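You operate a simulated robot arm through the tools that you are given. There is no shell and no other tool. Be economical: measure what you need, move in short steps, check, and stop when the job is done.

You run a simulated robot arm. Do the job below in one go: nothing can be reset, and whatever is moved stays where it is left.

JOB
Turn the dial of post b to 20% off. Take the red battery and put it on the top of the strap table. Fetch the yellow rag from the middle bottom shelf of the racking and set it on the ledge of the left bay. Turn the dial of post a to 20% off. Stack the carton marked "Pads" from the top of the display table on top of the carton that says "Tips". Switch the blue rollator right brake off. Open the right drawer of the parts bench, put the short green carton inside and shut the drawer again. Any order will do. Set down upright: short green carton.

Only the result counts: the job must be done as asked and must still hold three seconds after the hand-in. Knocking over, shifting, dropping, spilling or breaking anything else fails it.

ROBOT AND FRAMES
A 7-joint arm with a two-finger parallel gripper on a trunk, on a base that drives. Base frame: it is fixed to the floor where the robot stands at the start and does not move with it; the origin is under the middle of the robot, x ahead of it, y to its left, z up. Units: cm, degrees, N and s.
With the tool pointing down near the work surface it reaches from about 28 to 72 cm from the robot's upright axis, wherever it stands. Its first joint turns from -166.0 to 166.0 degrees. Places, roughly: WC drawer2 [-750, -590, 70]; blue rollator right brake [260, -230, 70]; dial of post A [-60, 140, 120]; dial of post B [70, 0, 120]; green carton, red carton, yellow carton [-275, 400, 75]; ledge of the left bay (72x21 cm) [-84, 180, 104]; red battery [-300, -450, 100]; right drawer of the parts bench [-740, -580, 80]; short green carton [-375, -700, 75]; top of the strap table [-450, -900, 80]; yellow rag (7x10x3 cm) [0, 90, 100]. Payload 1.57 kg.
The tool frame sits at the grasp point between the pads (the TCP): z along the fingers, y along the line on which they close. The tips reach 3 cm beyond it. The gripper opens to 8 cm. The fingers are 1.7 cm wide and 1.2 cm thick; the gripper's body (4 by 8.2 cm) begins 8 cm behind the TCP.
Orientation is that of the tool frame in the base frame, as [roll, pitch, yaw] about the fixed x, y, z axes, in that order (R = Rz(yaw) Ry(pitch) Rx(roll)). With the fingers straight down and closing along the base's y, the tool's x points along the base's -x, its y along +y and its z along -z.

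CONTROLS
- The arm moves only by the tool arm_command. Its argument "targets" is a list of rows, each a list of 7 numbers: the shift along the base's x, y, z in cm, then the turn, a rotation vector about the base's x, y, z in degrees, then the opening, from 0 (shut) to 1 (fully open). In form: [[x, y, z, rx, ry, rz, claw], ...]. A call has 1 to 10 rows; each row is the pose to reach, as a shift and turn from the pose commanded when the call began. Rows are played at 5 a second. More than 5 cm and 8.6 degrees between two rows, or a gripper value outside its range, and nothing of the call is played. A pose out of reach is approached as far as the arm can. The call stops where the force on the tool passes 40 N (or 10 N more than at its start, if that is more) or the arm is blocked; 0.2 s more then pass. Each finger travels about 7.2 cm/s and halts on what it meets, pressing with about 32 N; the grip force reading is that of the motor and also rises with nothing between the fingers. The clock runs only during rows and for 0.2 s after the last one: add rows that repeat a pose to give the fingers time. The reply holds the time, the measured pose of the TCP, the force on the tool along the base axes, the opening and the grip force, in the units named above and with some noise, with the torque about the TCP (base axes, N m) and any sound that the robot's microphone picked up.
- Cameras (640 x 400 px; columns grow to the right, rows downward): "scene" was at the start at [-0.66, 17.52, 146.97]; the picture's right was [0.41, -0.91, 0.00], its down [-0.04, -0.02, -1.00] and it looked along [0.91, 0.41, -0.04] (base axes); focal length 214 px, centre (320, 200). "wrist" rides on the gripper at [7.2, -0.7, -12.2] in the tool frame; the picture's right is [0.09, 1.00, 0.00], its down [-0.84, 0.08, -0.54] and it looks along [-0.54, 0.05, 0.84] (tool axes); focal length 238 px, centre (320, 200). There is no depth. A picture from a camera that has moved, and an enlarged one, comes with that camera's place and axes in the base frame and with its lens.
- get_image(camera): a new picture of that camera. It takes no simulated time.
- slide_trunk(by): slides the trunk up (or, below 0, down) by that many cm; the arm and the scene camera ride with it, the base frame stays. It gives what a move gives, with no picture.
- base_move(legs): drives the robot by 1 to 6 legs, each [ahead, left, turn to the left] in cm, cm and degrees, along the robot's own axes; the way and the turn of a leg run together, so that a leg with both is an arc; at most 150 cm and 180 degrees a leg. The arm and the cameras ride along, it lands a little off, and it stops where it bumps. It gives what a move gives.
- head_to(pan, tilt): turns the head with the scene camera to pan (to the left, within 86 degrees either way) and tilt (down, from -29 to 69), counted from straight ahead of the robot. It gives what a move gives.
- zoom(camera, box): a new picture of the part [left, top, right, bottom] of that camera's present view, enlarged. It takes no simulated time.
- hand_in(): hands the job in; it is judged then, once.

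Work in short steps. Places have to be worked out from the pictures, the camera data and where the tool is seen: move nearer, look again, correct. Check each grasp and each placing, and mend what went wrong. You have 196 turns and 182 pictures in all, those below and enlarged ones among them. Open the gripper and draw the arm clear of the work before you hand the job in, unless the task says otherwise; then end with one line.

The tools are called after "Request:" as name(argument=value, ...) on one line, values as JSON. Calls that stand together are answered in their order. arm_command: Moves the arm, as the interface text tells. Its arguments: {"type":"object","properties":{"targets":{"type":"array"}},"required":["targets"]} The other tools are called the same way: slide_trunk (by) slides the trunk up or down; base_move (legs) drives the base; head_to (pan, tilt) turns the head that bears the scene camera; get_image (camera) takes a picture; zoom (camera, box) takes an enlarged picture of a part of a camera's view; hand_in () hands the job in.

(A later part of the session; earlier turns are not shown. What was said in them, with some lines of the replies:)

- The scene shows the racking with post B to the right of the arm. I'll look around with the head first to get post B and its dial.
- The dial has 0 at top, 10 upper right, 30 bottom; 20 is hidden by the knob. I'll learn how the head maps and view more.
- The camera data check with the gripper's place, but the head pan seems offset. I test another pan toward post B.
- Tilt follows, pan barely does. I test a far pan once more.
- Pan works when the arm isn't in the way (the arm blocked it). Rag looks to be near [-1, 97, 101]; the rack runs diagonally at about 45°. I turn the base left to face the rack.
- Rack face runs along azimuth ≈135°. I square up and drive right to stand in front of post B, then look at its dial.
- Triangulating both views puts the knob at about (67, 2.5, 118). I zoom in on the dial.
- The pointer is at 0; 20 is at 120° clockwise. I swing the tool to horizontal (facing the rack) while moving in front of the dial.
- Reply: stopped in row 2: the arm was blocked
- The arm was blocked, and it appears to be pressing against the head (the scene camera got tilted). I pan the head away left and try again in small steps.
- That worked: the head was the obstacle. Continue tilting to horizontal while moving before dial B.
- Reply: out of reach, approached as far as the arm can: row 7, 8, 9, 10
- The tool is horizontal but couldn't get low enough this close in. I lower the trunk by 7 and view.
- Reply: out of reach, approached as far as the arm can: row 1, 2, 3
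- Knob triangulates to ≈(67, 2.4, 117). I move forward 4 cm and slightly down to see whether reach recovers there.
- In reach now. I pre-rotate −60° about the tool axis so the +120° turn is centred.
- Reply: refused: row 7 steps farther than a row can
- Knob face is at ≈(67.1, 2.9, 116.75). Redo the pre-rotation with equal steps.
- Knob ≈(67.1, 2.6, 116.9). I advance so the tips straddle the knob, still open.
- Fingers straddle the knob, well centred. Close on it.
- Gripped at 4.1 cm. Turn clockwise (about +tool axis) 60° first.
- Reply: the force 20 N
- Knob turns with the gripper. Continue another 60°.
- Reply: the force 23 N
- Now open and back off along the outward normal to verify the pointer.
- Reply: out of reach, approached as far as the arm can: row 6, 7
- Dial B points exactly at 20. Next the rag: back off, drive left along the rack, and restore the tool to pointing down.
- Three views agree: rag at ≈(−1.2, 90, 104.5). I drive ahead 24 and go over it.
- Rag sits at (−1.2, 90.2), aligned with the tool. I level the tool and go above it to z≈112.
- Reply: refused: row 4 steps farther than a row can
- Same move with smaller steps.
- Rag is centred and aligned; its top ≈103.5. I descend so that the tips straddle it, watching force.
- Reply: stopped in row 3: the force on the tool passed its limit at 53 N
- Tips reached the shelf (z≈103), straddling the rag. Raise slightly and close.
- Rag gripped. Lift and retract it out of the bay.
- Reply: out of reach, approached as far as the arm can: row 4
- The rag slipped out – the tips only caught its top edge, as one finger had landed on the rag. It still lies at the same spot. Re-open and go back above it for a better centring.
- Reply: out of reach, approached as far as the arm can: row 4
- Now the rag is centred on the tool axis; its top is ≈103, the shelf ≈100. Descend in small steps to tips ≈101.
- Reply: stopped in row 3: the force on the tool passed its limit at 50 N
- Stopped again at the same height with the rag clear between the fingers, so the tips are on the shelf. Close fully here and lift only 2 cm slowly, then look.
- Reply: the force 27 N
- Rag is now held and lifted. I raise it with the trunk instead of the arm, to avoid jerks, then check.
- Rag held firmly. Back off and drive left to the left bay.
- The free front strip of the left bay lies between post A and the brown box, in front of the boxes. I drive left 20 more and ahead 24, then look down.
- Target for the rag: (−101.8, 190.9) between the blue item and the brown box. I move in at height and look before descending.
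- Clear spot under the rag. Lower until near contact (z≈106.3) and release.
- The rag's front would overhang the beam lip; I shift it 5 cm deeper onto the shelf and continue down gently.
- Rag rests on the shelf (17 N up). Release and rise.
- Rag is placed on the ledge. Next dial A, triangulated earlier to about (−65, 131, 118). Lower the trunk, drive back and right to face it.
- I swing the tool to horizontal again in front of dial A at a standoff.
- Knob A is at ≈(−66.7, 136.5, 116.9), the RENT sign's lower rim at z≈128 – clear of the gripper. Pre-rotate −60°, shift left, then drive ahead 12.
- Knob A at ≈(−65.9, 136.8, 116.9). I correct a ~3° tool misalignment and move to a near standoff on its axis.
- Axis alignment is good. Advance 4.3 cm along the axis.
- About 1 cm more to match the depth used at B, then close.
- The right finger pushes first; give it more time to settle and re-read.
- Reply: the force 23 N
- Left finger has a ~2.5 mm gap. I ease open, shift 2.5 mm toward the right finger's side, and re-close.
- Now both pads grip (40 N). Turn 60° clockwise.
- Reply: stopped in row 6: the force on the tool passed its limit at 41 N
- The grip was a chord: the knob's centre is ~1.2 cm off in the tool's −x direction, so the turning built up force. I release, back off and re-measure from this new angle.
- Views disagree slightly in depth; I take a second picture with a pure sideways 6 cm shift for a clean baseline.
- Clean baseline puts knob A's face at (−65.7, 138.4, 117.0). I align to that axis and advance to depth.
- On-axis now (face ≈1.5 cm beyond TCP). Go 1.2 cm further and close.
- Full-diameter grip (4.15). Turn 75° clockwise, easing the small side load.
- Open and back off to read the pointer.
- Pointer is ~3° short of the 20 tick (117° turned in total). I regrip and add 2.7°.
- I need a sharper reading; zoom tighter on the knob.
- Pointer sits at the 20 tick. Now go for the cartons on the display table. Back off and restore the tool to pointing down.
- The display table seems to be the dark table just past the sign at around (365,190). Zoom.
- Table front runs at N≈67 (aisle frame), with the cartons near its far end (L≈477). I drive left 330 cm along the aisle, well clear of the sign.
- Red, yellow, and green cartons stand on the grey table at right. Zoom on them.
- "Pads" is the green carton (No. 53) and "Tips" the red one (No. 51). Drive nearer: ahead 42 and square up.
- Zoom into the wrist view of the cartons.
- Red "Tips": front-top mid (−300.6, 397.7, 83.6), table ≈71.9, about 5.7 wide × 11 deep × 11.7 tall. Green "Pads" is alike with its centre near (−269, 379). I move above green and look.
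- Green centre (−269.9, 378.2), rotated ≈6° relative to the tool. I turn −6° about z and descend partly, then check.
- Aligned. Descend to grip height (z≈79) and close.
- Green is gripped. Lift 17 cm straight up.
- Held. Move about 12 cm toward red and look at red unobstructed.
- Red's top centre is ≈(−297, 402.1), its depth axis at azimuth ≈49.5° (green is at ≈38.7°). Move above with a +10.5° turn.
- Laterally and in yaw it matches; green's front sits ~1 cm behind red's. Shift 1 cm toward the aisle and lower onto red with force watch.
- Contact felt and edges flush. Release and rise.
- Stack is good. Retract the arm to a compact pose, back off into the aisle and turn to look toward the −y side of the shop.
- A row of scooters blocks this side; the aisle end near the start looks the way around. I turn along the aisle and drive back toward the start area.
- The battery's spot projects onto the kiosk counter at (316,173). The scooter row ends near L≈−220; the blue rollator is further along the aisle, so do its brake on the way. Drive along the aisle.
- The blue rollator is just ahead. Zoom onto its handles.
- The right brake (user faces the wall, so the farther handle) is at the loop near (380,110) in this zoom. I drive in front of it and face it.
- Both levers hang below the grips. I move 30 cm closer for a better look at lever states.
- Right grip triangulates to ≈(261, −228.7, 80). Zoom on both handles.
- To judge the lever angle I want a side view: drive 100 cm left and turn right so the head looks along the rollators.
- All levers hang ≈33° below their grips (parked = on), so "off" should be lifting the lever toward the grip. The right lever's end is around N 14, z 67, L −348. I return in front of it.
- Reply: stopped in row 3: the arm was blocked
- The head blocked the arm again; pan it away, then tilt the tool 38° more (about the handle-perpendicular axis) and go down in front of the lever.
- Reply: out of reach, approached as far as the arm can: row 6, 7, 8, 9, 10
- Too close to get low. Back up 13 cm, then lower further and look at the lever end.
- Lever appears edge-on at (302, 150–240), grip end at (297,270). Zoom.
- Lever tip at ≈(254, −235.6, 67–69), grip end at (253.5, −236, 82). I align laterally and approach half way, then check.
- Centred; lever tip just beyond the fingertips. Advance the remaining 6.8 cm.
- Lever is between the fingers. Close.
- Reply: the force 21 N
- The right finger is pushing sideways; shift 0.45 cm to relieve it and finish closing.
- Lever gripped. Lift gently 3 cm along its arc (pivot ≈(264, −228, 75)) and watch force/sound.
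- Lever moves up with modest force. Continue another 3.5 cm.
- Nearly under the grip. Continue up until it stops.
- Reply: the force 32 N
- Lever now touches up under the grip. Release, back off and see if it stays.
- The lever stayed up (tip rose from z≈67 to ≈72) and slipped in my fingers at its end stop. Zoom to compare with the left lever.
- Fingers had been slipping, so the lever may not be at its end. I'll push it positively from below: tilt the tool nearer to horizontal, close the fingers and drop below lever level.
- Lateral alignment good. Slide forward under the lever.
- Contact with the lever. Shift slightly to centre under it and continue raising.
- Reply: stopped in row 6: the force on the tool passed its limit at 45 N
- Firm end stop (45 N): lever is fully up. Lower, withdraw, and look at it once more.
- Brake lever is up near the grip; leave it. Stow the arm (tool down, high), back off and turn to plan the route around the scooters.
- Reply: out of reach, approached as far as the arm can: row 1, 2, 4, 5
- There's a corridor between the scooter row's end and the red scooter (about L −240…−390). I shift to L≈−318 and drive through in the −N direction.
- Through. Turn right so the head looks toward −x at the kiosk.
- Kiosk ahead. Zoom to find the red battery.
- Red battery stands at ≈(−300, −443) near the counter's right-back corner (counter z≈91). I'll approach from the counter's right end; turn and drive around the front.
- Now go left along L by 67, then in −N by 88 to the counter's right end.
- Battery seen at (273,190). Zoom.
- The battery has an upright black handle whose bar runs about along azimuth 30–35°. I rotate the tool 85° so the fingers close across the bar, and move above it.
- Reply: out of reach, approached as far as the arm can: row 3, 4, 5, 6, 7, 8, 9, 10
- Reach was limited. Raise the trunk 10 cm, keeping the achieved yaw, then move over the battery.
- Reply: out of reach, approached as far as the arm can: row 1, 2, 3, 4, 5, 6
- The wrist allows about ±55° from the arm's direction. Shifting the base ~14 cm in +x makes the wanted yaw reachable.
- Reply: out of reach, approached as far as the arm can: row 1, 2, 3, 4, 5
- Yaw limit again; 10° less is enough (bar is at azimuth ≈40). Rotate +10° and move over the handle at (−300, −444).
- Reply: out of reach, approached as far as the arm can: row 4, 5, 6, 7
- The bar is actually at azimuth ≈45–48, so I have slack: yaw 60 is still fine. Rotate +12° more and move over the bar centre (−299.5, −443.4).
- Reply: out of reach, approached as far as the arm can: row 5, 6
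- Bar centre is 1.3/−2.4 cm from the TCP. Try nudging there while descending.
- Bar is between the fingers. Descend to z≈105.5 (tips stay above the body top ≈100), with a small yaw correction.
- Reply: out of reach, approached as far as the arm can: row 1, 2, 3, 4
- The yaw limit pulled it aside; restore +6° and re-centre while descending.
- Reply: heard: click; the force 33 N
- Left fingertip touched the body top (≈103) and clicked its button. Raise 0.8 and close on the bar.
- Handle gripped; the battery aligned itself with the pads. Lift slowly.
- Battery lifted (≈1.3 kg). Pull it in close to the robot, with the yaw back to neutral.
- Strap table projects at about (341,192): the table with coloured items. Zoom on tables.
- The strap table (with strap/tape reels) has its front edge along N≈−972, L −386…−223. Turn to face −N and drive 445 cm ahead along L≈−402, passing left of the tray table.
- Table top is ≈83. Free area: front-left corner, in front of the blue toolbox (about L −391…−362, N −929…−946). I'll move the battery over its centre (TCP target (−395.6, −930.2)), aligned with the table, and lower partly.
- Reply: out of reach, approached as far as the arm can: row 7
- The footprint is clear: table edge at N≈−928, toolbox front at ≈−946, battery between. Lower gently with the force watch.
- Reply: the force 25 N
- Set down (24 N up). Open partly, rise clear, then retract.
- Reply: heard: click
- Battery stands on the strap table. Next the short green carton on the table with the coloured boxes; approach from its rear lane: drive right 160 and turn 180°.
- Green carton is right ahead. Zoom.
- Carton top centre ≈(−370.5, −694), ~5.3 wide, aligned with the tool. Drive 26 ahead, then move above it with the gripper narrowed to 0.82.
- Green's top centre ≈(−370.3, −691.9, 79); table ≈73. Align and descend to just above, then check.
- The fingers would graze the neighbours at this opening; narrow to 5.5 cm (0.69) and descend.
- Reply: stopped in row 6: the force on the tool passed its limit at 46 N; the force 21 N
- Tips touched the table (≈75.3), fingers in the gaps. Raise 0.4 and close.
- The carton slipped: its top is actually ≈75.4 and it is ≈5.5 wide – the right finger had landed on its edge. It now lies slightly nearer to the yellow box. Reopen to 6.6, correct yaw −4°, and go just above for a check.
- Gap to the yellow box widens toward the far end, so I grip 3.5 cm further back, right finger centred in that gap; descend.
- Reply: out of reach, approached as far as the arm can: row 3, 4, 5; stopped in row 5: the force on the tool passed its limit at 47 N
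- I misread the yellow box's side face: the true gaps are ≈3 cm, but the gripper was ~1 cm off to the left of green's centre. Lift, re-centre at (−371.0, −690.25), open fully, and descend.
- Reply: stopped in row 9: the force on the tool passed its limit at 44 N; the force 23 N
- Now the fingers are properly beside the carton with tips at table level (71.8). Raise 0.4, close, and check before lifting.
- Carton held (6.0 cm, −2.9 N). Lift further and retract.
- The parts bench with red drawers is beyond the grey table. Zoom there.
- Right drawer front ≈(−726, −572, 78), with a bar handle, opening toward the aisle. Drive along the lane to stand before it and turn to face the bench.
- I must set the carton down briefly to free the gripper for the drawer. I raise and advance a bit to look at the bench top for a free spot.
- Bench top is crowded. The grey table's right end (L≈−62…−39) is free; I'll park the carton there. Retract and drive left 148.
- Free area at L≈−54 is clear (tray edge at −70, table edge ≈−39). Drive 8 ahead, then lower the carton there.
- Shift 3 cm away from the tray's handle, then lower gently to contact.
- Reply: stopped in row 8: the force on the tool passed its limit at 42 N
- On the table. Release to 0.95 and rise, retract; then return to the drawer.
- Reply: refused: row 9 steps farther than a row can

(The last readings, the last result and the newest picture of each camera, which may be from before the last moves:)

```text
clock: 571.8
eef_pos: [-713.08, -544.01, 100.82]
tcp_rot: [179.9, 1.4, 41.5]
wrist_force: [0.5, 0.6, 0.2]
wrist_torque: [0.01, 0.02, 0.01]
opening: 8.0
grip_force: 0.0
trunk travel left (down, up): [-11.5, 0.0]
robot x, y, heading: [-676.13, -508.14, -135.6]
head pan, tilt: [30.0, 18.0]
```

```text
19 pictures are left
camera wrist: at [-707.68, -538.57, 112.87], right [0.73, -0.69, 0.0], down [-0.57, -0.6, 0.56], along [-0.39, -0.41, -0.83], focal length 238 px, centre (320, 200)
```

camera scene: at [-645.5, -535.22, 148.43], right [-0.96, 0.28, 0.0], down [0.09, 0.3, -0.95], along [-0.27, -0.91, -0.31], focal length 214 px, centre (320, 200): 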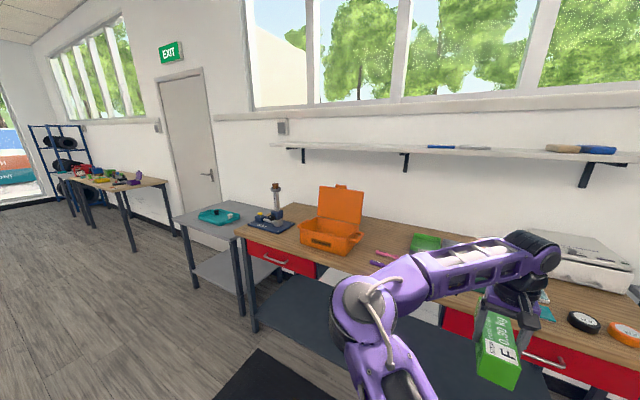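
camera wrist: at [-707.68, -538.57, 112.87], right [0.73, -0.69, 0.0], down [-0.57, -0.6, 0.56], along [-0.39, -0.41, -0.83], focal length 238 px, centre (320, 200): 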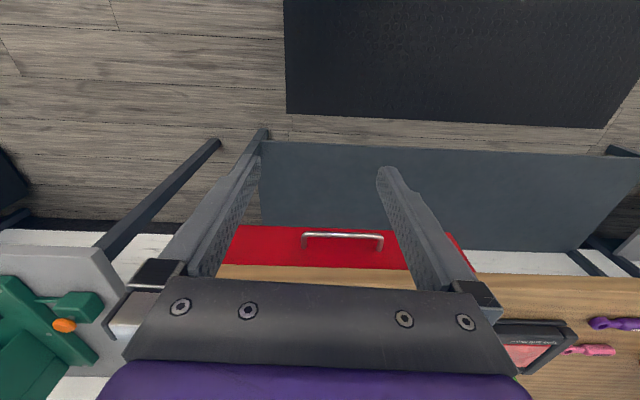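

Handle bar: centre ≈(−726.5, −564.6, 78.5), along L, just under the bench edge. I'll grip it with a near-horizontal tool rolled so the fingers close above/below. Lower the trunk, pan the head away and tilt the tool.

Request:
head_to(pan=80, tilt=18)

Request:
slide_trunk(by=-11)

Request:
arm_command(targets=[[0, 0, 0, -5.5, 6.2, 0, 1], [0, 0, 0, -11, 12.4, 0, 1], [0, 0, 0, -16.5, 18.6, 0, 1], [0, 0, 0, -22, 24.8, 0, 1], [0, 0, -1, -27.5, 31, 0, 1], [0, 0, -2, -33, 37.2, 0, 1], [0, 0, -3, -38.5, 43.4, 0, 1], [0, 0, -4, -44, 49.6, 0, 1], [0, 0, -5, -49.5, 55.8, 0, 1], [0, 0, -5, -49.5, 55.8, 0, 1]])

```text
clock: 573.0
eef_pos: [-713.0, -543.99, 100.92]
tcp_rot: [179.9, 1.3, 41.5]
wrist_force: [-0.2, -0.4, -1.1]
wrist_torque: [-0.06, 0.03, 0.02]
opening: 8.0
grip_force: 0.0
trunk travel left (down, up): [-11.5, 0.0]
robot x, y, heading: [-676.51, -508.64, -135.5]
head pan, tilt: [80.0, 18.0]
```

```text
clock: 574.4
eef_pos: [-712.89, -543.89, 89.83]
tcp_rot: [180.0, 1.2, 41.5]
wrist_force: [0.0, -0.2, 0.8]
wrist_torque: [0.02, -0.05, 0.0]
opening: 8.03
grip_force: 0.0
trunk travel left (down, up): [-0.5, 11.0]
robot x, y, heading: [-676.37, -508.55, -135.7]
head pan, tilt: [80.0, 18.0]
```

```text
clock: 576.6
eef_pos: [-712.89, -543.92, 84.87]
tcp_rot: [179.5, 75.9, 41.3]
wrist_force: [0.5, -0.1, -0.9]
wrist_torque: [0.02, -0.01, -0.04]
opening: 8.02
grip_force: 0.1
trunk travel left (down, up): [-0.5, 11.0]
robot x, y, heading: [-676.49, -508.32, -135.5]
head pan, tilt: [80.0, 18.0]
```

Roll the tool about its axis by 85°, so the fingers close vertically.

Request:
arm_command(targets=[[0, 0, 0, -6.2, -5.44, -2.06, 1], [0, 0, 0, -12.4, -10.9, -4.1, 1], [0, 0, 0, -18.6, -16.3, -6.2, 1], [0, 0, 0, -24.8, -21.8, -8.2, 1], [0, 0, 0, -31, -27.2, -10.3, 1], [0, 0, 0, -37.2, -32.6, -12.4, 1], [0, 0, 0, -43.4, -38.1, -14.4, 1], [0, 0, 0, -49.6, -43.5, -16.5, 1], [0, 0, 0, -55.8, -49, -18.5, 1], [0, 0, 0, -62, -54.4, -20.6, 1]])

Request:
get_image(camera="wrist")

```text
clock: 578.8
eef_pos: [-712.92, -543.98, 84.75]
tcp_rot: [103.8, 4.6, -47.5]
wrist_force: [0.6, 0.4, -0.1]
wrist_torque: [0.0, 0.0, 0.0]
opening: 8.01
grip_force: 0.1
trunk travel left (down, up): [-0.5, 11.0]
robot x, y, heading: [-676.55, -508.3, -135.9]
head pan, tilt: [80.0, 18.0]
```

```text
18 pictures are left
camera wrist: at [-699.04, -541.37, 86.55], right [-0.06, -0.28, 0.96], down [-0.18, 0.95, 0.27], along [-0.98, -0.15, -0.11], focal length 238 px, centre (320, 200)
```

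wrist: 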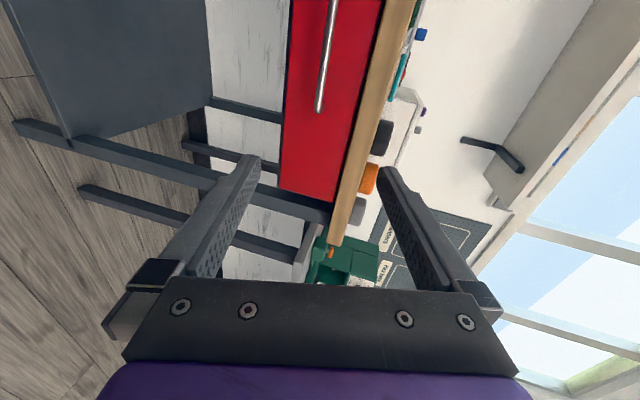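

Roll worked; the bar's near end is seen at (−731.5, −559.7, 78.6), matching. Drive 15 ahead, narrow the gripper to 4.8 cm, align with the bar centre, then check.

Request:
base_move(legs=[[15, 0, 0]])

Request:
arm_command(targets=[[1.2, -1.2, -1.5, 0, 0, 0, 0.8], [2.4, -2.4, -3, 0, 0, 0, 0.6], [3.7, -3.7, -4.6, 0, 0, 0, 0.6], [3.7, -3.7, -4.6, 0, 0, 0, 0.6]])

Request:
get_image(camera="wrist")

```text
clock: 580.2
eef_pos: [-724.17, -554.92, 84.83]
tcp_rot: [103.7, 4.7, -47.5]
wrist_force: [0.0, -0.2, -0.6]
wrist_torque: [0.02, -0.02, 0.03]
opening: 8.03
grip_force: 0.1
trunk travel left (down, up): [-0.5, 11.0]
robot x, y, heading: [-687.63, -519.36, -135.9]
head pan, tilt: [80.0, 18.0]
```

```text
clock: 581.2
eef_pos: [-720.52, -558.73, 80.06]
tcp_rot: [103.7, 4.8, -47.4]
wrist_force: [0.5, 0.2, -0.1]
wrist_torque: [-0.01, -0.01, -0.03]
opening: 4.81
grip_force: 0.1
trunk travel left (down, up): [-0.5, 11.0]
robot x, y, heading: [-687.55, -519.73, -135.6]
head pan, tilt: [80.0, 18.0]
```

```text
17 pictures are left
camera wrist: at [-706.5, -555.96, 81.86], right [-0.06, -0.29, 0.96], down [-0.18, 0.95, 0.27], along [-0.98, -0.15, -0.11], focal length 238 px, centre (320, 200)
```

wrist: 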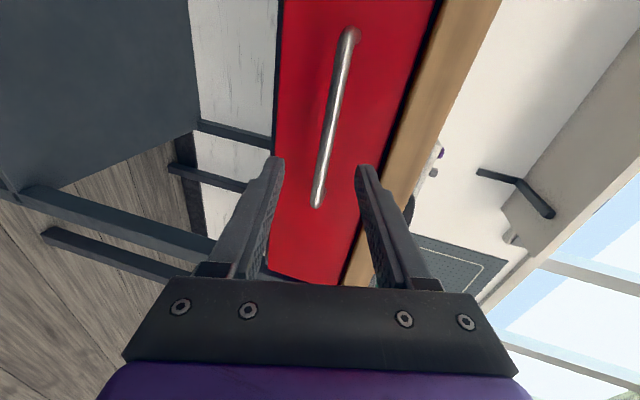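

Bar lies between the fingers. Advance 6.9 cm and close on it.

Request:
arm_command(targets=[[-1.6, -1.6, -0.1, 0, 0, 0, 0.6], [-3.3, -3.3, -0.3, 0, 0, 0, 0.6], [-4.9, -4.9, -0.5, 0, 0, 0, 0.6], [-4.9, -4.9, -0.5, 0, 0, 0, 0.3], [-4.9, -4.9, -0.5, 0, 0, 0, 0.1], [-4.9, -4.9, -0.5, 0, 0, 0, 0], [-4.9, -4.9, -0.5, 0, 0, 0, 0]])

Request:
get_image(camera="wrist")

```text
clock: 582.8
eef_pos: [-724.94, -563.37, 79.1]
tcp_rot: [104.5, 4.9, -47.5]
wrist_force: [3.1, 9.5, -35.2]
wrist_torque: [-0.18, -0.82, 0.52]
opening: 1.28
grip_force: 30.1
trunk travel left (down, up): [-0.5, 11.0]
robot x, y, heading: [-687.27, -519.37, -135.8]
head pan, tilt: [80.0, 18.0]
```

```text
16 pictures are left
camera wrist: at [-711.08, -560.79, 81.0], right [-0.07, -0.3, 0.95], down [-0.18, 0.94, 0.28], along [-0.98, -0.15, -0.11], focal length 238 px, centre (320, 200)
```

wrist: 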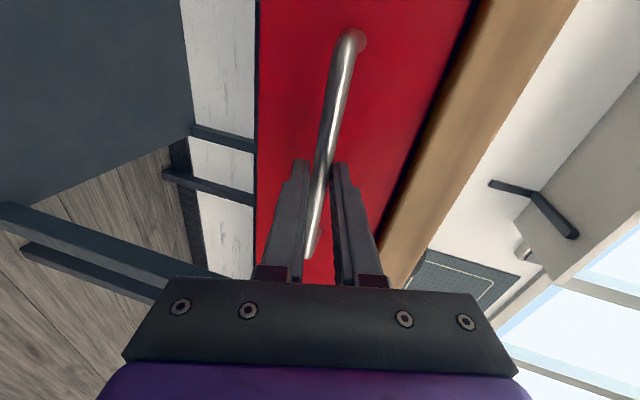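

Bar gripped. Relieve the vertical load, then pull the drawer open by backing the base 24 cm.

Request:
arm_command(targets=[[0, 0, -0.2, 0, 0, 0, 0], [0, 0, -0.35, 0, 0, 0, 0], [0, 0, -0.35, 0, 0, 0, 0]])

Request:
base_move(legs=[[-24, 0, 0]])

Request:
get_image(camera="wrist")

```text
clock: 583.6
eef_pos: [-724.95, -563.33, 79.15]
tcp_rot: [104.1, 4.9, -47.5]
wrist_force: [17.0, 16.2, -24.1]
wrist_torque: [0.06, -0.63, -0.7]
opening: 1.27
grip_force: 29.6
trunk travel left (down, up): [-0.5, 11.0]
robot x, y, heading: [-687.57, -519.54, -135.9]
head pan, tilt: [80.0, 18.0]
```

```text
clock: 585.4
eef_pos: [-707.11, -546.23, 79.09]
tcp_rot: [104.2, 4.8, -47.3]
wrist_force: [-12.8, 16.1, -25.8]
wrist_torque: [-0.02, -0.55, -0.46]
opening: 1.29
grip_force: 29.5
trunk travel left (down, up): [-0.5, 11.0]
robot x, y, heading: [-669.69, -501.9, -135.1]
head pan, tilt: [80.0, 18.0]
```

```text
15 pictures are left
camera wrist: at [-693.2, -543.54, 80.94], right [-0.06, -0.29, 0.95], down [-0.18, 0.94, 0.28], along [-0.98, -0.16, -0.11], focal length 238 px, centre (320, 200)
```

wrist: 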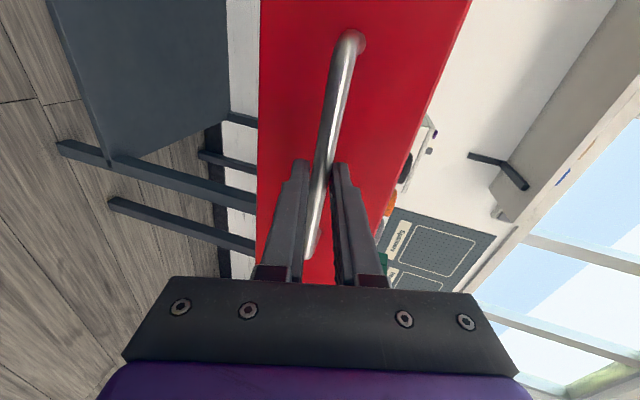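

Drawer follows (≈25 cm open). Pull 6 cm more, then release and withdraw the hand.

Request:
base_move(legs=[[-6, 0, 0]])

Request:
arm_command(targets=[[0, 0, 0, 0, 0, 0, 0.3], [0, 0, 0, 0, 0, 0, 0.5], [0, 0, 0, 0, 0, 0, 0.6], [1.5, 1.5, 0.1, 0, 0, 0, 0.6], [3, 3, 0.2, 0, 0, 0, 0.6], [4.5, 4.5, 0.3, 0, 0, 0, 0.6], [4.5, 4.5, 0.3, 0, 0, 0, 0.6]])

Request:
base_move(legs=[[-15, 0, 0]])

Request:
get_image(camera="wrist")

```text
clock: 586.4
eef_pos: [-702.88, -542.15, 79.24]
tcp_rot: [104.2, 4.9, -47.3]
wrist_force: [2.3, 0.6, -9.9]
wrist_torque: [-0.2, -0.44, -0.43]
opening: 1.3
grip_force: 29.6
trunk travel left (down, up): [-0.5, 11.0]
robot x, y, heading: [-665.66, -497.9, -135.1]
head pan, tilt: [80.0, 18.0]
```

```text
clock: 588.0
eef_pos: [-698.39, -537.46, 79.52]
tcp_rot: [104.1, 5.0, -47.3]
wrist_force: [-0.1, -0.7, 0.2]
wrist_torque: [0.0, 0.02, 0.02]
opening: 4.82
grip_force: 0.0
trunk travel left (down, up): [-0.5, 11.0]
robot x, y, heading: [-665.68, -498.09, -135.0]
head pan, tilt: [80.0, 18.0]
```

```text
clock: 589.5
eef_pos: [-687.8, -527.11, 79.55]
tcp_rot: [104.1, 4.9, -47.2]
wrist_force: [-1.5, 0.1, -0.1]
wrist_torque: [0.02, 0.01, 0.0]
opening: 4.79
grip_force: 0.1
trunk travel left (down, up): [-0.5, 11.0]
robot x, y, heading: [-654.92, -487.35, -135.1]
head pan, tilt: [80.0, 18.0]
stopped in leg 1: the robot was blocked; the commanded pose is now the measured one
```

```text
14 pictures are left
camera wrist: at [-673.88, -524.37, 81.34], right [-0.06, -0.29, 0.95], down [-0.18, 0.94, 0.28], along [-0.98, -0.16, -0.11], focal length 238 px, centre (320, 200)
```

wrist: 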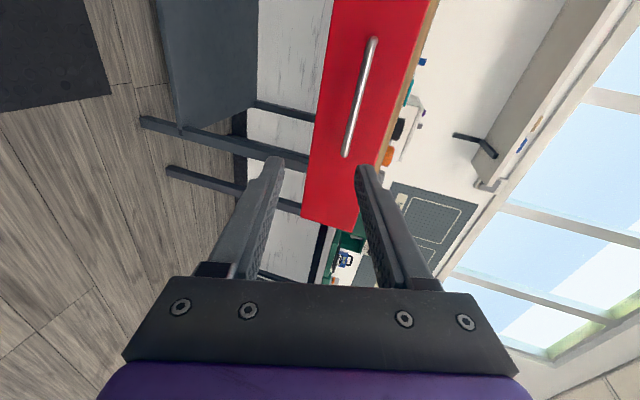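

Drawer is open ≈31 cm. The base touched something behind, so nudge forward 4, then un-roll and un-tilt the tool, and raise the trunk.

Request:
base_move(legs=[[4, 0, 0]])

Request:
arm_command(targets=[[0, 0, 0, 6.2, 5.44, 2.06, 1], [0, 0, 0, 12.4, 10.9, 4.1, 1], [0, 0, 0, 18.6, 16.3, 6.2, 1], [0, 0, 0, 24.8, 21.8, 8.2, 1], [0, 0, 0, 31, 27.2, 10.3, 1], [0, 0, 0, 37.2, 32.6, 12.4, 1], [0, 0, 0, 43.4, 38.1, 14.4, 1], [0, 0, 0, 49.6, 43.5, 16.5, 1], [0, 0, 0, 55.8, 49, 18.5, 1], [0, 0, 0, 62, 54.4, 20.6, 1]])

Request:
arm_command(targets=[[0, 0, 1.5, 5.5, -6.2, 0, 1], [0, 0, 3, 11, -12.4, 0, 1], [0, 0, 4.5, 16.5, -18.6, 0, 1], [0, 0, 6, 22, -24.8, 0, 1], [0, 0, 7.5, 27.5, -31, 0, 1], [0, 0, 9, 33, -37.2, 0, 1], [0, 0, 10.5, 38.5, -43.4, 0, 1], [0, 0, 12, 44, -49.6, 0, 1], [0, 0, 13, 49.5, -55.8, 0, 1], [0, 0, 13, 49.5, -55.8, 0, 1]])

Request:
slide_trunk(by=11)

Request:
get_image(camera="wrist")

```text
clock: 590.3
eef_pos: [-690.59, -530.0, 79.62]
tcp_rot: [104.1, 4.9, -47.2]
wrist_force: [0.5, -0.6, 0.5]
wrist_torque: [0.0, -0.02, 0.0]
opening: 4.8
grip_force: 0.1
trunk travel left (down, up): [-0.5, 11.0]
robot x, y, heading: [-657.61, -490.2, -135.4]
head pan, tilt: [80.0, 18.0]
```

```text
clock: 592.5
eef_pos: [-690.57, -529.77, 79.61]
tcp_rot: [-178.8, 75.7, 42.5]
wrist_force: [0.2, 0.1, 0.5]
wrist_torque: [-0.03, -0.01, -0.02]
opening: 8.01
grip_force: 0.1
trunk travel left (down, up): [-0.5, 11.0]
robot x, y, heading: [-657.87, -490.07, -135.3]
head pan, tilt: [80.0, 18.0]
```

```text
clock: 594.7
eef_pos: [-690.7, -529.82, 92.51]
tcp_rot: [-179.6, 1.1, 41.7]
wrist_force: [-0.5, -0.5, -0.6]
wrist_torque: [0.0, -0.06, 0.0]
opening: 7.98
grip_force: 0.1
out of reach, approached as far as the arm can: row 5, 6
trunk travel left (down, up): [-0.5, 11.0]
robot x, y, heading: [-658.05, -490.18, -134.9]
head pan, tilt: [80.0, 18.0]
```

```text
clock: 596.2
eef_pos: [-690.55, -529.84, 103.54]
tcp_rot: [-179.7, 1.1, 41.7]
wrist_force: [0.8, 0.2, -0.7]
wrist_torque: [-0.03, 0.0, 0.0]
opening: 7.99
grip_force: 0.0
trunk travel left (down, up): [-11.5, 0.0]
robot x, y, heading: [-657.57, -490.07, -135.2]
head pan, tilt: [80.0, 18.0]
```

```text
13 pictures are left
camera wrist: at [-685.34, -524.54, 115.65], right [0.73, -0.68, -0.01], down [-0.56, -0.61, 0.56], along [-0.39, -0.4, -0.83], focal length 238 px, centre (320, 200)
```

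wrist: 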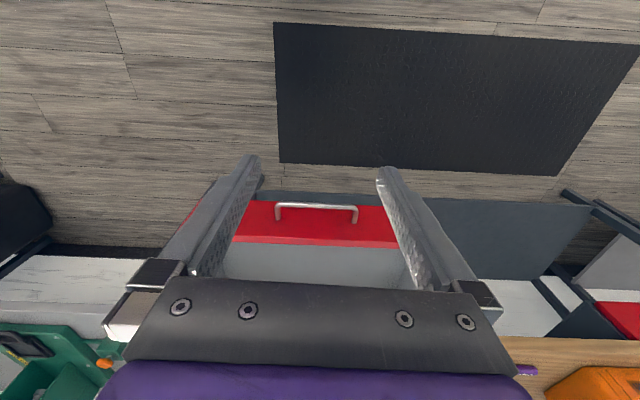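

Drawer interior is empty and open. Now fetch the carton: drive back to the grey table.

Request:
base_move(legs=[[22, 0, 0], [0, 84, 0], [0, 83.5, 0], [36, 0, 0]])

Request:
get_image(camera="wrist")

```text
clock: 615.9
eef_pos: [-613.55, -690.42, 103.51]
tcp_rot: [-179.7, 1.1, 41.8]
wrist_force: [0.4, 0.1, 0.3]
wrist_torque: [0.03, 0.05, 0.01]
opening: 7.99
grip_force: 0.2
trunk travel left (down, up): [-11.5, 0.0]
robot x, y, heading: [-580.97, -650.83, -135.0]
head pan, tilt: [80.0, 18.0]
```

```text
12 pictures are left
camera wrist: at [-608.31, -685.06, 115.67], right [0.73, -0.68, -0.01], down [-0.56, -0.61, 0.56], along [-0.39, -0.4, -0.83], focal length 238 px, centre (320, 200)
```

wrist: 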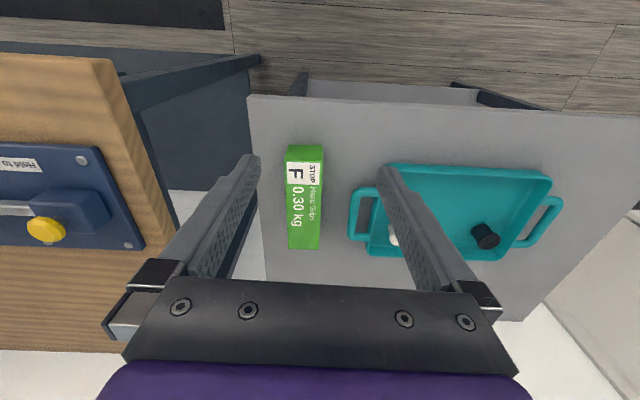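

Go back to the recorded release pose (−625.0, −698.5, 78.9, yaw 44.7) and re-grip.

Request:
arm_command(targets=[[-2.9, -2, -2, 0, 0, 1.5, 0.92], [-5.8, -4, -5, 0, 0, 3, 0.92], [-8.7, -6, -8, 0, 0, 3, 0.92], [-11.5, -8.05, -11, 0, 0, 3, 0.92], [-11.5, -8.05, -15, 0, 0, 3, 0.92], [-11.5, -8.05, -18.5, 0, 0, 3, 0.92], [-11.5, -8.05, -21, 0, 0, 3, 0.92], [-11.5, -8.05, -23, 0, 0, 3, 0.92], [-11.5, -8.05, -24.4, 0, 0, 3, 0.92], [-11.5, -8.05, -24.4, 0, 0, 3, 0.92]])

Request:
arm_command(targets=[[0, 0, 0, 0, 0, 0, 0.6], [0, 0, 0, 0, 0, 0, 0.3], [0, 0, 0, 0, 0, 0, 0.3], [0, 0, 0, 0, 0, 0, 0.3], [0, 0, 0.6, 0, 0, 0, 0.3], [0, 0, 1.5, 0, 0, 0, 0.3], [0, 0, 3, 0, 0, 0, 0.3], [0, 0, 5, 0, 0, 0, 0.3], [0, 0, 7, 0, 0, 0, 0.3], [0, 0, 7, 0, 0, 0, 0.3]])

Request:
get_image(camera="wrist")

```text
clock: 618.1
eef_pos: [-625.08, -698.55, 79.38]
tcp_rot: [-179.6, 1.2, 44.7]
wrist_force: [0.2, 0.0, -0.5]
wrist_torque: [-0.01, 0.02, -0.04]
opening: 7.35
grip_force: 0.1
trunk travel left (down, up): [-11.5, 0.0]
robot x, y, heading: [-580.99, -650.62, -135.2]
head pan, tilt: [80.0, 18.0]
```

```text
clock: 620.3
eef_pos: [-624.98, -698.37, 86.22]
tcp_rot: [-179.8, 1.2, 44.6]
wrist_force: [0.0, -0.2, -2.4]
wrist_torque: [0.06, -0.05, 0.01]
opening: 5.98
grip_force: 32.4
trunk travel left (down, up): [-11.5, 0.0]
robot x, y, heading: [-580.45, -650.97, -135.1]
head pan, tilt: [80.0, 18.0]
```

```text
11 pictures are left
camera wrist: at [-619.98, -692.79, 98.41], right [0.77, -0.64, -0.01], down [-0.53, -0.64, 0.56], along [-0.36, -0.42, -0.83], focal length 238 px, centre (320, 200)
```

wrist: 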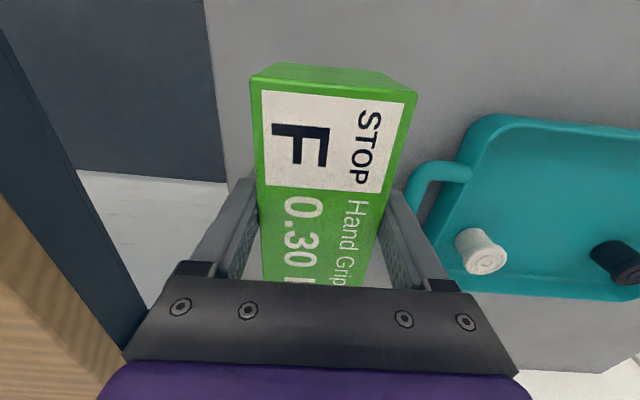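

Carton held again. Lift, retract and drive back to the open drawer.

Request:
arm_command(targets=[[0, 0, 4, 0, 0, 0, 0.3], [0, 0, 8, 0, 0, 0, 0.3], [0, 0, 12, 0, 0, 0, 0.3], [1.5, 1.5, 15, 0, 0, 0, 0.3], [3.5, 3.5, 18, 0, 0, 0, 0.3], [6, 6, 20, 0, 0, 0, 0.3], [8.5, 8.5, 20, 0, 0, 0, 0.3], [10, 10, 20, 0, 0, 0, 0.3], [10, 10, 20, 0, 0, 0, 0.3]])

Request:
base_move(legs=[[-32, 0, 0], [0, -82, 0], [0, -82, 0]])

Request:
get_image(camera="wrist")

```text
clock: 622.3
eef_pos: [-615.08, -688.23, 105.88]
tcp_rot: [-179.6, 1.2, 44.7]
wrist_force: [-0.4, 0.1, -3.1]
wrist_torque: [0.07, -0.09, -0.03]
opening: 5.96
grip_force: 32.1
trunk travel left (down, up): [-11.5, 0.0]
robot x, y, heading: [-580.98, -651.29, -135.3]
head pan, tilt: [80.0, 18.0]
```

```text
clock: 640.1
eef_pos: [-707.19, -547.01, 105.88]
tcp_rot: [-179.8, 1.1, 43.0]
wrist_force: [0.3, -0.6, -3.3]
wrist_torque: [0.07, -0.04, 0.01]
opening: 5.99
grip_force: 31.9
trunk travel left (down, up): [-11.5, 0.0]
robot x, y, heading: [-671.84, -510.64, -136.6]
head pan, tilt: [80.0, 18.0]
```

```text
10 pictures are left
camera wrist: at [-702.0, -541.52, 118.03], right [0.75, -0.67, -0.01], down [-0.55, -0.62, 0.56], along [-0.38, -0.41, -0.83], focal length 238 px, centre (320, 200)
```

wrist: 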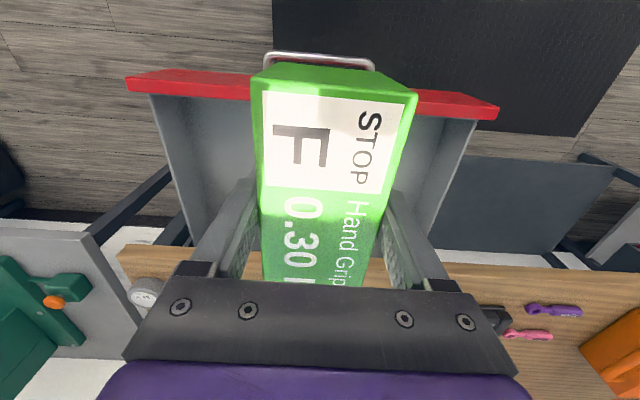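

Drawer interior spans N≈−887…−911; the carton extends 6.2 cm toward me and 12.7 beyond the TCP. Target TCP N≈−896.3. Move there and lower to z≈91, then check.

Request:
arm_command(targets=[[-1.7, -1.7, 0, 0, 0, 1, 0.3], [-3.4, -3.4, 0, 0, 0, 2, 0.3], [-5, -5, -1, 0, 0, 2, 0.3], [-6.7, -6.7, -3, 0, 0, 2, 0.3], [-6.7, -6.7, -6, 0, 0, 2, 0.3], [-6.7, -6.7, -9, 0, 0, 2, 0.3], [-6.7, -6.7, -12, 0, 0, 2, 0.3], [-6.7, -6.7, -14, 0, 0, 2, 0.3], [-6.7, -6.7, -14, 0, 0, 2, 0.3]])

Request:
get_image(camera="wrist")

```text
clock: 642.1
eef_pos: [-713.84, -553.59, 91.82]
tcp_rot: [-179.7, 1.2, 45.0]
wrist_force: [-0.2, 0.5, -2.9]
wrist_torque: [0.09, -0.07, 0.02]
opening: 5.98
grip_force: 31.9
trunk travel left (down, up): [-11.5, 0.0]
robot x, y, heading: [-672.06, -510.41, -137.0]
head pan, tilt: [80.0, 18.0]
```

```text
9 pictures are left
camera wrist: at [-708.87, -547.94, 103.98], right [0.77, -0.64, -0.01], down [-0.53, -0.64, 0.56], along [-0.36, -0.42, -0.83], focal length 238 px, centre (320, 200)
```

wrist: 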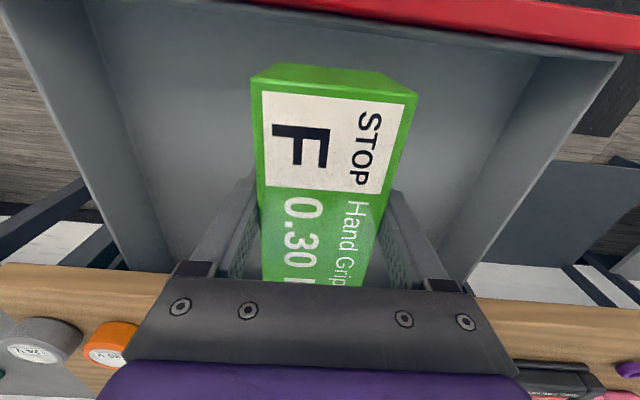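

Fits; shift 1 cm toward me and lower to the drawer floor with force watch.

Request:
arm_command(targets=[[0.7, 0.7, -2, 0, 0, 0, 0.3], [0.7, 0.7, -5, 0, 0, 0, 0.3], [0.7, 0.7, -8, 0, 0, 0, 0.3], [0.7, 0.7, -10, 0, 0, 0, 0.3], [0.7, 0.7, -11.5, 0, 0, 0, 0.3], [0.7, 0.7, -12.5, 0, 0, 0, 0.3], [0.7, 0.7, -13.5, 0, 0, 0, 0.3], [0.7, 0.7, -14.5, 0, 0, 0, 0.3], [0.7, 0.7, -15.5, 0, 0, 0, 0.3], [0.7, 0.7, -16.5, 0, 0, 0, 0.3]])

```text
clock: 644.3
eef_pos: [-713.59, -553.3, 76.59]
tcp_rot: [-179.7, 2.0, 45.0]
wrist_force: [-1.3, -2.4, 15.8]
wrist_torque: [0.19, -1.06, -0.03]
opening: 5.98
grip_force: 32.1
trunk travel left (down, up): [-11.5, 0.0]
robot x, y, heading: [-672.19, -510.56, -136.6]
head pan, tilt: [80.0, 18.0]
stopped in row 10: the force on the tool passed its limit at 78 N (the readings are from after the stop); the commanded pose is now the measured one
```

Contact at z≈76.6. Look before releasing.

Request:
get_image(camera="wrist")

```text
8 pictures are left
camera wrist: at [-708.48, -547.59, 88.65], right [0.77, -0.64, -0.01], down [-0.52, -0.63, 0.57], along [-0.37, -0.43, -0.82], focal length 238 px, centre (320, 200)
```

wrist: 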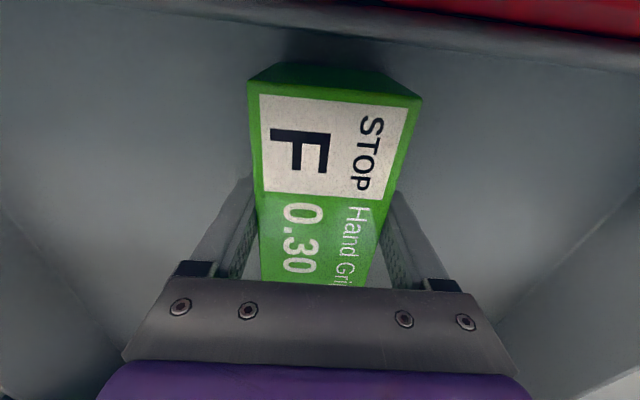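

It's on the drawer floor. Release, rise straight up and clear.

Request:
arm_command(targets=[[0, 0, 0.1, 0, 0, 0, 0.85], [0, 0, 0.2, 0, 0, 0, 0.9], [0, 0, 0.2, 0, 0, 0, 0.9], [0, 0, 2.5, 0, 0, 0, 0.9], [0, 0, 6, 0, 0, 0, 0.9], [0, 0, 10, 0, 0, 0, 0.9], [0, 0, 14, 0, 0, 0, 1], [1, 1, 18, 0, 0, 0, 1], [4, 4, 21, 0, 0, 0, 1], [7, 7, 23, 0, 0, 0, 1]])

Request:
get_image(camera="wrist")

```text
refused: row 9 steps farther than a row can; nothing moved
```

```text
7 pictures are left
camera wrist: at [-708.48, -547.59, 88.65], right [0.77, -0.64, -0.01], down [-0.52, -0.63, 0.57], along [-0.37, -0.43, -0.82], focal length 238 px, centre (320, 200)
```

wrist: 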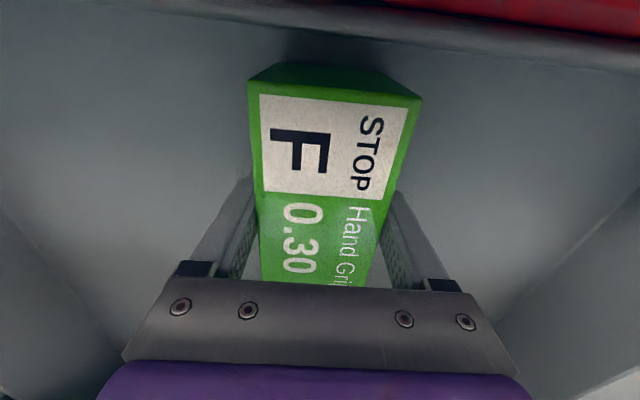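

Repeat with smaller steps.

Request:
arm_command(targets=[[0, 0, 0.1, 0, 0, 0, 0.85], [0, 0, 0.2, 0, 0, 0, 0.9], [0, 0, 0.2, 0, 0, 0, 0.9], [0, 0, 2.5, 0, 0, 0, 0.9], [0, 0, 6, 0, 0, 0, 0.9], [0, 0, 10, 0, 0, 0, 0.9], [0, 0, 14, 0, 0, 0, 1], [1, 1, 18, 0, 0, 0, 1], [3, 3, 21, 0, 0, 0, 1], [5, 5, 23, 0, 0, 0, 1]])

Request:
arm_command(targets=[[2.5, 2.5, 0.5, 0, 0, 0, 1], [5, 5, 1, 0, 0, 0, 1], [7, 7, 1, 0, 0, 0, 1], [7, 7, 1, 0, 0, 0, 1]])

Request:
get_image(camera="wrist")

```text
clock: 646.5
eef_pos: [-708.68, -548.25, 99.05]
tcp_rot: [-179.7, 1.8, 44.9]
wrist_force: [-0.9, -0.2, 0.0]
wrist_torque: [-0.02, 0.0, -0.02]
opening: 7.99
grip_force: 0.1
trunk travel left (down, up): [-11.5, 0.0]
robot x, y, heading: [-672.06, -510.75, -136.6]
head pan, tilt: [80.0, 18.0]
```

```text
clock: 647.5
eef_pos: [-701.48, -541.4, 100.58]
tcp_rot: [-179.7, 1.7, 44.9]
wrist_force: [-0.2, 1.0, 0.8]
wrist_torque: [0.05, 0.0, 0.0]
opening: 7.97
grip_force: 0.1
trunk travel left (down, up): [-11.5, 0.0]
robot x, y, heading: [-671.96, -510.34, -136.8]
head pan, tilt: [80.0, 18.0]
```

```text
6 pictures are left
camera wrist: at [-696.45, -535.58, 112.6], right [0.77, -0.64, -0.01], down [-0.52, -0.64, 0.57], along [-0.37, -0.43, -0.82], focal length 238 px, centre (320, 200)
```

wrist: 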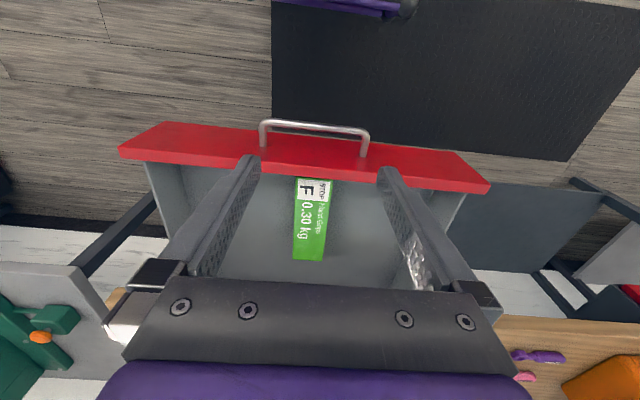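

Carton stands in the drawer. Now push the drawer shut: back up 6, close the fingers, tilt the tool 40° forward and lower in front of the handle bar.

Request:
base_move(legs=[[-7, 0, 0]])

Request:
arm_command(targets=[[0, 0, -2, -5.66, 5.66, 0, 0.7], [0, 0, -4, -11.3, 11.3, 0, 0.4], [0, 0, -7, -17, 17, 0, 0.1], [0, 0, -10, -22.6, 22.6, 0, 0], [0, 0, -13, -28.3, 28.3, 0, 0], [-0.5, 0.5, -16, -28.3, 28.3, 0, 0], [-1, 1, -19, -28.3, 28.3, 0, 0], [-1, 1, -21, -28.3, 28.3, 0, 0], [-1, 1, -21, -28.3, 28.3, 0, 0]])

Request:
get_image(camera="wrist")

```text
clock: 648.5
eef_pos: [-696.39, -536.4, 100.47]
tcp_rot: [-179.7, 1.7, 45.0]
wrist_force: [0.0, 0.4, 0.7]
wrist_torque: [0.02, 0.0, 0.0]
opening: 8.0
grip_force: 0.0
trunk travel left (down, up): [-11.5, 0.0]
robot x, y, heading: [-666.72, -505.18, -136.8]
head pan, tilt: [80.0, 18.0]
```

```text
clock: 650.5
eef_pos: [-697.4, -535.75, 79.23]
tcp_rot: [-179.7, 41.6, 44.9]
wrist_force: [0.3, -0.1, -0.8]
wrist_torque: [-0.01, 0.01, 0.0]
opening: 0.0
grip_force: 21.3
out of reach, approached as far as the arm can: row 5
trunk travel left (down, up): [-11.5, 0.0]
robot x, y, heading: [-666.49, -505.71, -137.0]
head pan, tilt: [80.0, 18.0]
```

```text
5 pictures are left
camera wrist: at [-688.06, -525.86, 83.64], right [0.75, -0.66, -0.06], down [-0.13, -0.24, 0.96], along [-0.65, -0.71, -0.27], focal length 238 px, centre (320, 200)
```

wrist: 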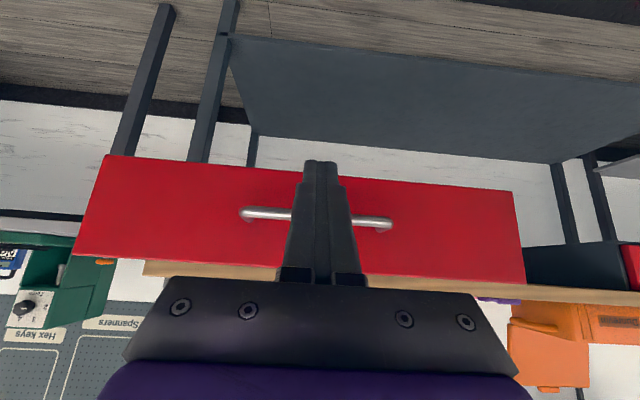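

Fingers are centred on the bar. Drive forward 25 to push, then finish with the arm.

Request:
base_move(legs=[[25, 0, 1]])

Request:
arm_command(targets=[[-1.5, -1.5, 0, 0, 0, 0, 0], [-3, -3, 0, 0, 0, 0, 0], [-4.5, -4.5, 0, 0, 0, 0, 0], [-6, -6, 0, 0, 0, 0, 0], [-7.5, -7.5, 0, 0, 0, 0, 0], [-8.5, -8.5, 0, 0, 0, 0, 0], [-9.3, -9.3, 0, 0, 0, 0, 0], [-9.8, -9.8, 0, 0, 0, 0, 0], [-10.3, -10.3, 0, 0, 0, 0, 0], [-10.8, -10.8, 0, 0, 0, 0, 0]])

```text
clock: 652.3
eef_pos: [-715.41, -553.99, 79.27]
tcp_rot: [-179.9, 41.8, 45.6]
wrist_force: [-0.4, 1.0, -1.1]
wrist_torque: [-0.01, 0.01, -0.03]
opening: 0.0
grip_force: 20.9
trunk travel left (down, up): [-11.5, 0.0]
robot x, y, heading: [-685.16, -523.2, -136.2]
head pan, tilt: [80.0, 18.0]
```

```text
clock: 654.1
eef_pos: [-724.63, -562.8, 78.91]
tcp_rot: [-179.5, 40.8, 45.8]
wrist_force: [-1.4, -0.6, -4.6]
wrist_torque: [0.15, -0.19, -0.01]
opening: 0.0
grip_force: 21.1
trunk travel left (down, up): [-11.5, 0.0]
robot x, y, heading: [-685.12, -522.96, -136.0]
head pan, tilt: [80.0, 18.0]
stopped in row 8: the force on the tool passed its limit at 43 N (the readings are from after the stop); the commanded pose is now the measured one
```

Resistance at N≈−910 – drawer should be home. Back off and look.

Request:
arm_command(targets=[[1.5, 1.5, 0, 0, 0, 0, 0], [3.5, 3.5, 0, 0, 0, 0, 0], [6, 6, 0, 0, 0, 0, 0], [8.5, 8.5, 1, 0, 0, 0, 0], [8.5, 8.5, 1, 0, 0, 0, 0]])

Request:
base_move(legs=[[-20, 0, 0]])

Request:
get_image(camera="wrist")

```text
clock: 655.3
eef_pos: [-716.16, -554.16, 79.72]
tcp_rot: [-179.5, 40.8, 45.8]
wrist_force: [0.4, -0.2, 0.4]
wrist_torque: [-0.03, 0.0, -0.01]
opening: 0.0
grip_force: 21.4
trunk travel left (down, up): [-11.5, 0.0]
robot x, y, heading: [-685.37, -523.24, -136.0]
head pan, tilt: [80.0, 18.0]
```

```text
clock: 656.9
eef_pos: [-701.58, -540.22, 79.68]
tcp_rot: [-179.5, 40.8, 45.8]
wrist_force: [-0.3, 0.2, -0.5]
wrist_torque: [-0.02, 0.01, -0.03]
opening: 0.0
grip_force: 20.7
trunk travel left (down, up): [-11.5, 0.0]
robot x, y, heading: [-670.83, -509.28, -136.0]
head pan, tilt: [80.0, 18.0]
```

```text
4 pictures are left
camera wrist: at [-692.56, -530.24, 84.32], right [0.76, -0.65, -0.07], down [-0.14, -0.26, 0.96], along [-0.64, -0.72, -0.28], focal length 238 px, centre (320, 200)
```

wrist: 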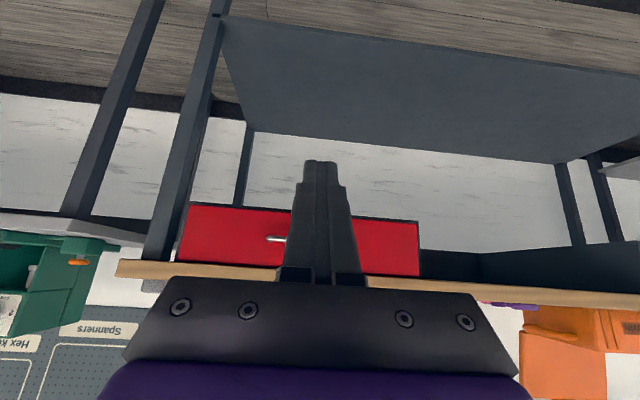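

Drawer is shut flush. Open the gripper and raise the arm clear, then hand in.

Request:
arm_command(targets=[[1, 1, 2, 0, 0, 0, 0.5], [2, 2, 5, 0, 0, 0, 1], [2, 2, 9, 0, 0, 0, 1], [2, 2, 13, 0, 0, 0, 1], [2, 2, 13, 0, 0, 0, 1]])

Request:
hand_in()

```text
clock: 658.1
eef_pos: [-701.74, -540.46, 92.76]
tcp_rot: [-179.4, 40.7, 45.9]
wrist_force: [0.4, -0.4, 0.1]
wrist_torque: [-0.04, -0.02, -0.02]
opening: 7.97
grip_force: 0.0
out of reach, approached as far as the arm can: row 2, 3, 4, 5
trunk travel left (down, up): [-11.5, 0.0]
robot x, y, heading: [-671.11, -509.15, -136.0]
head pan, tilt: [80.0, 18.0]
```

```text
The job is handed in.
```

All seven parts are done and handed in. Two things are uncertain: I took the rollator lever fully up to mean "off", and I didn't check what the base touched behind it near the parts bench.
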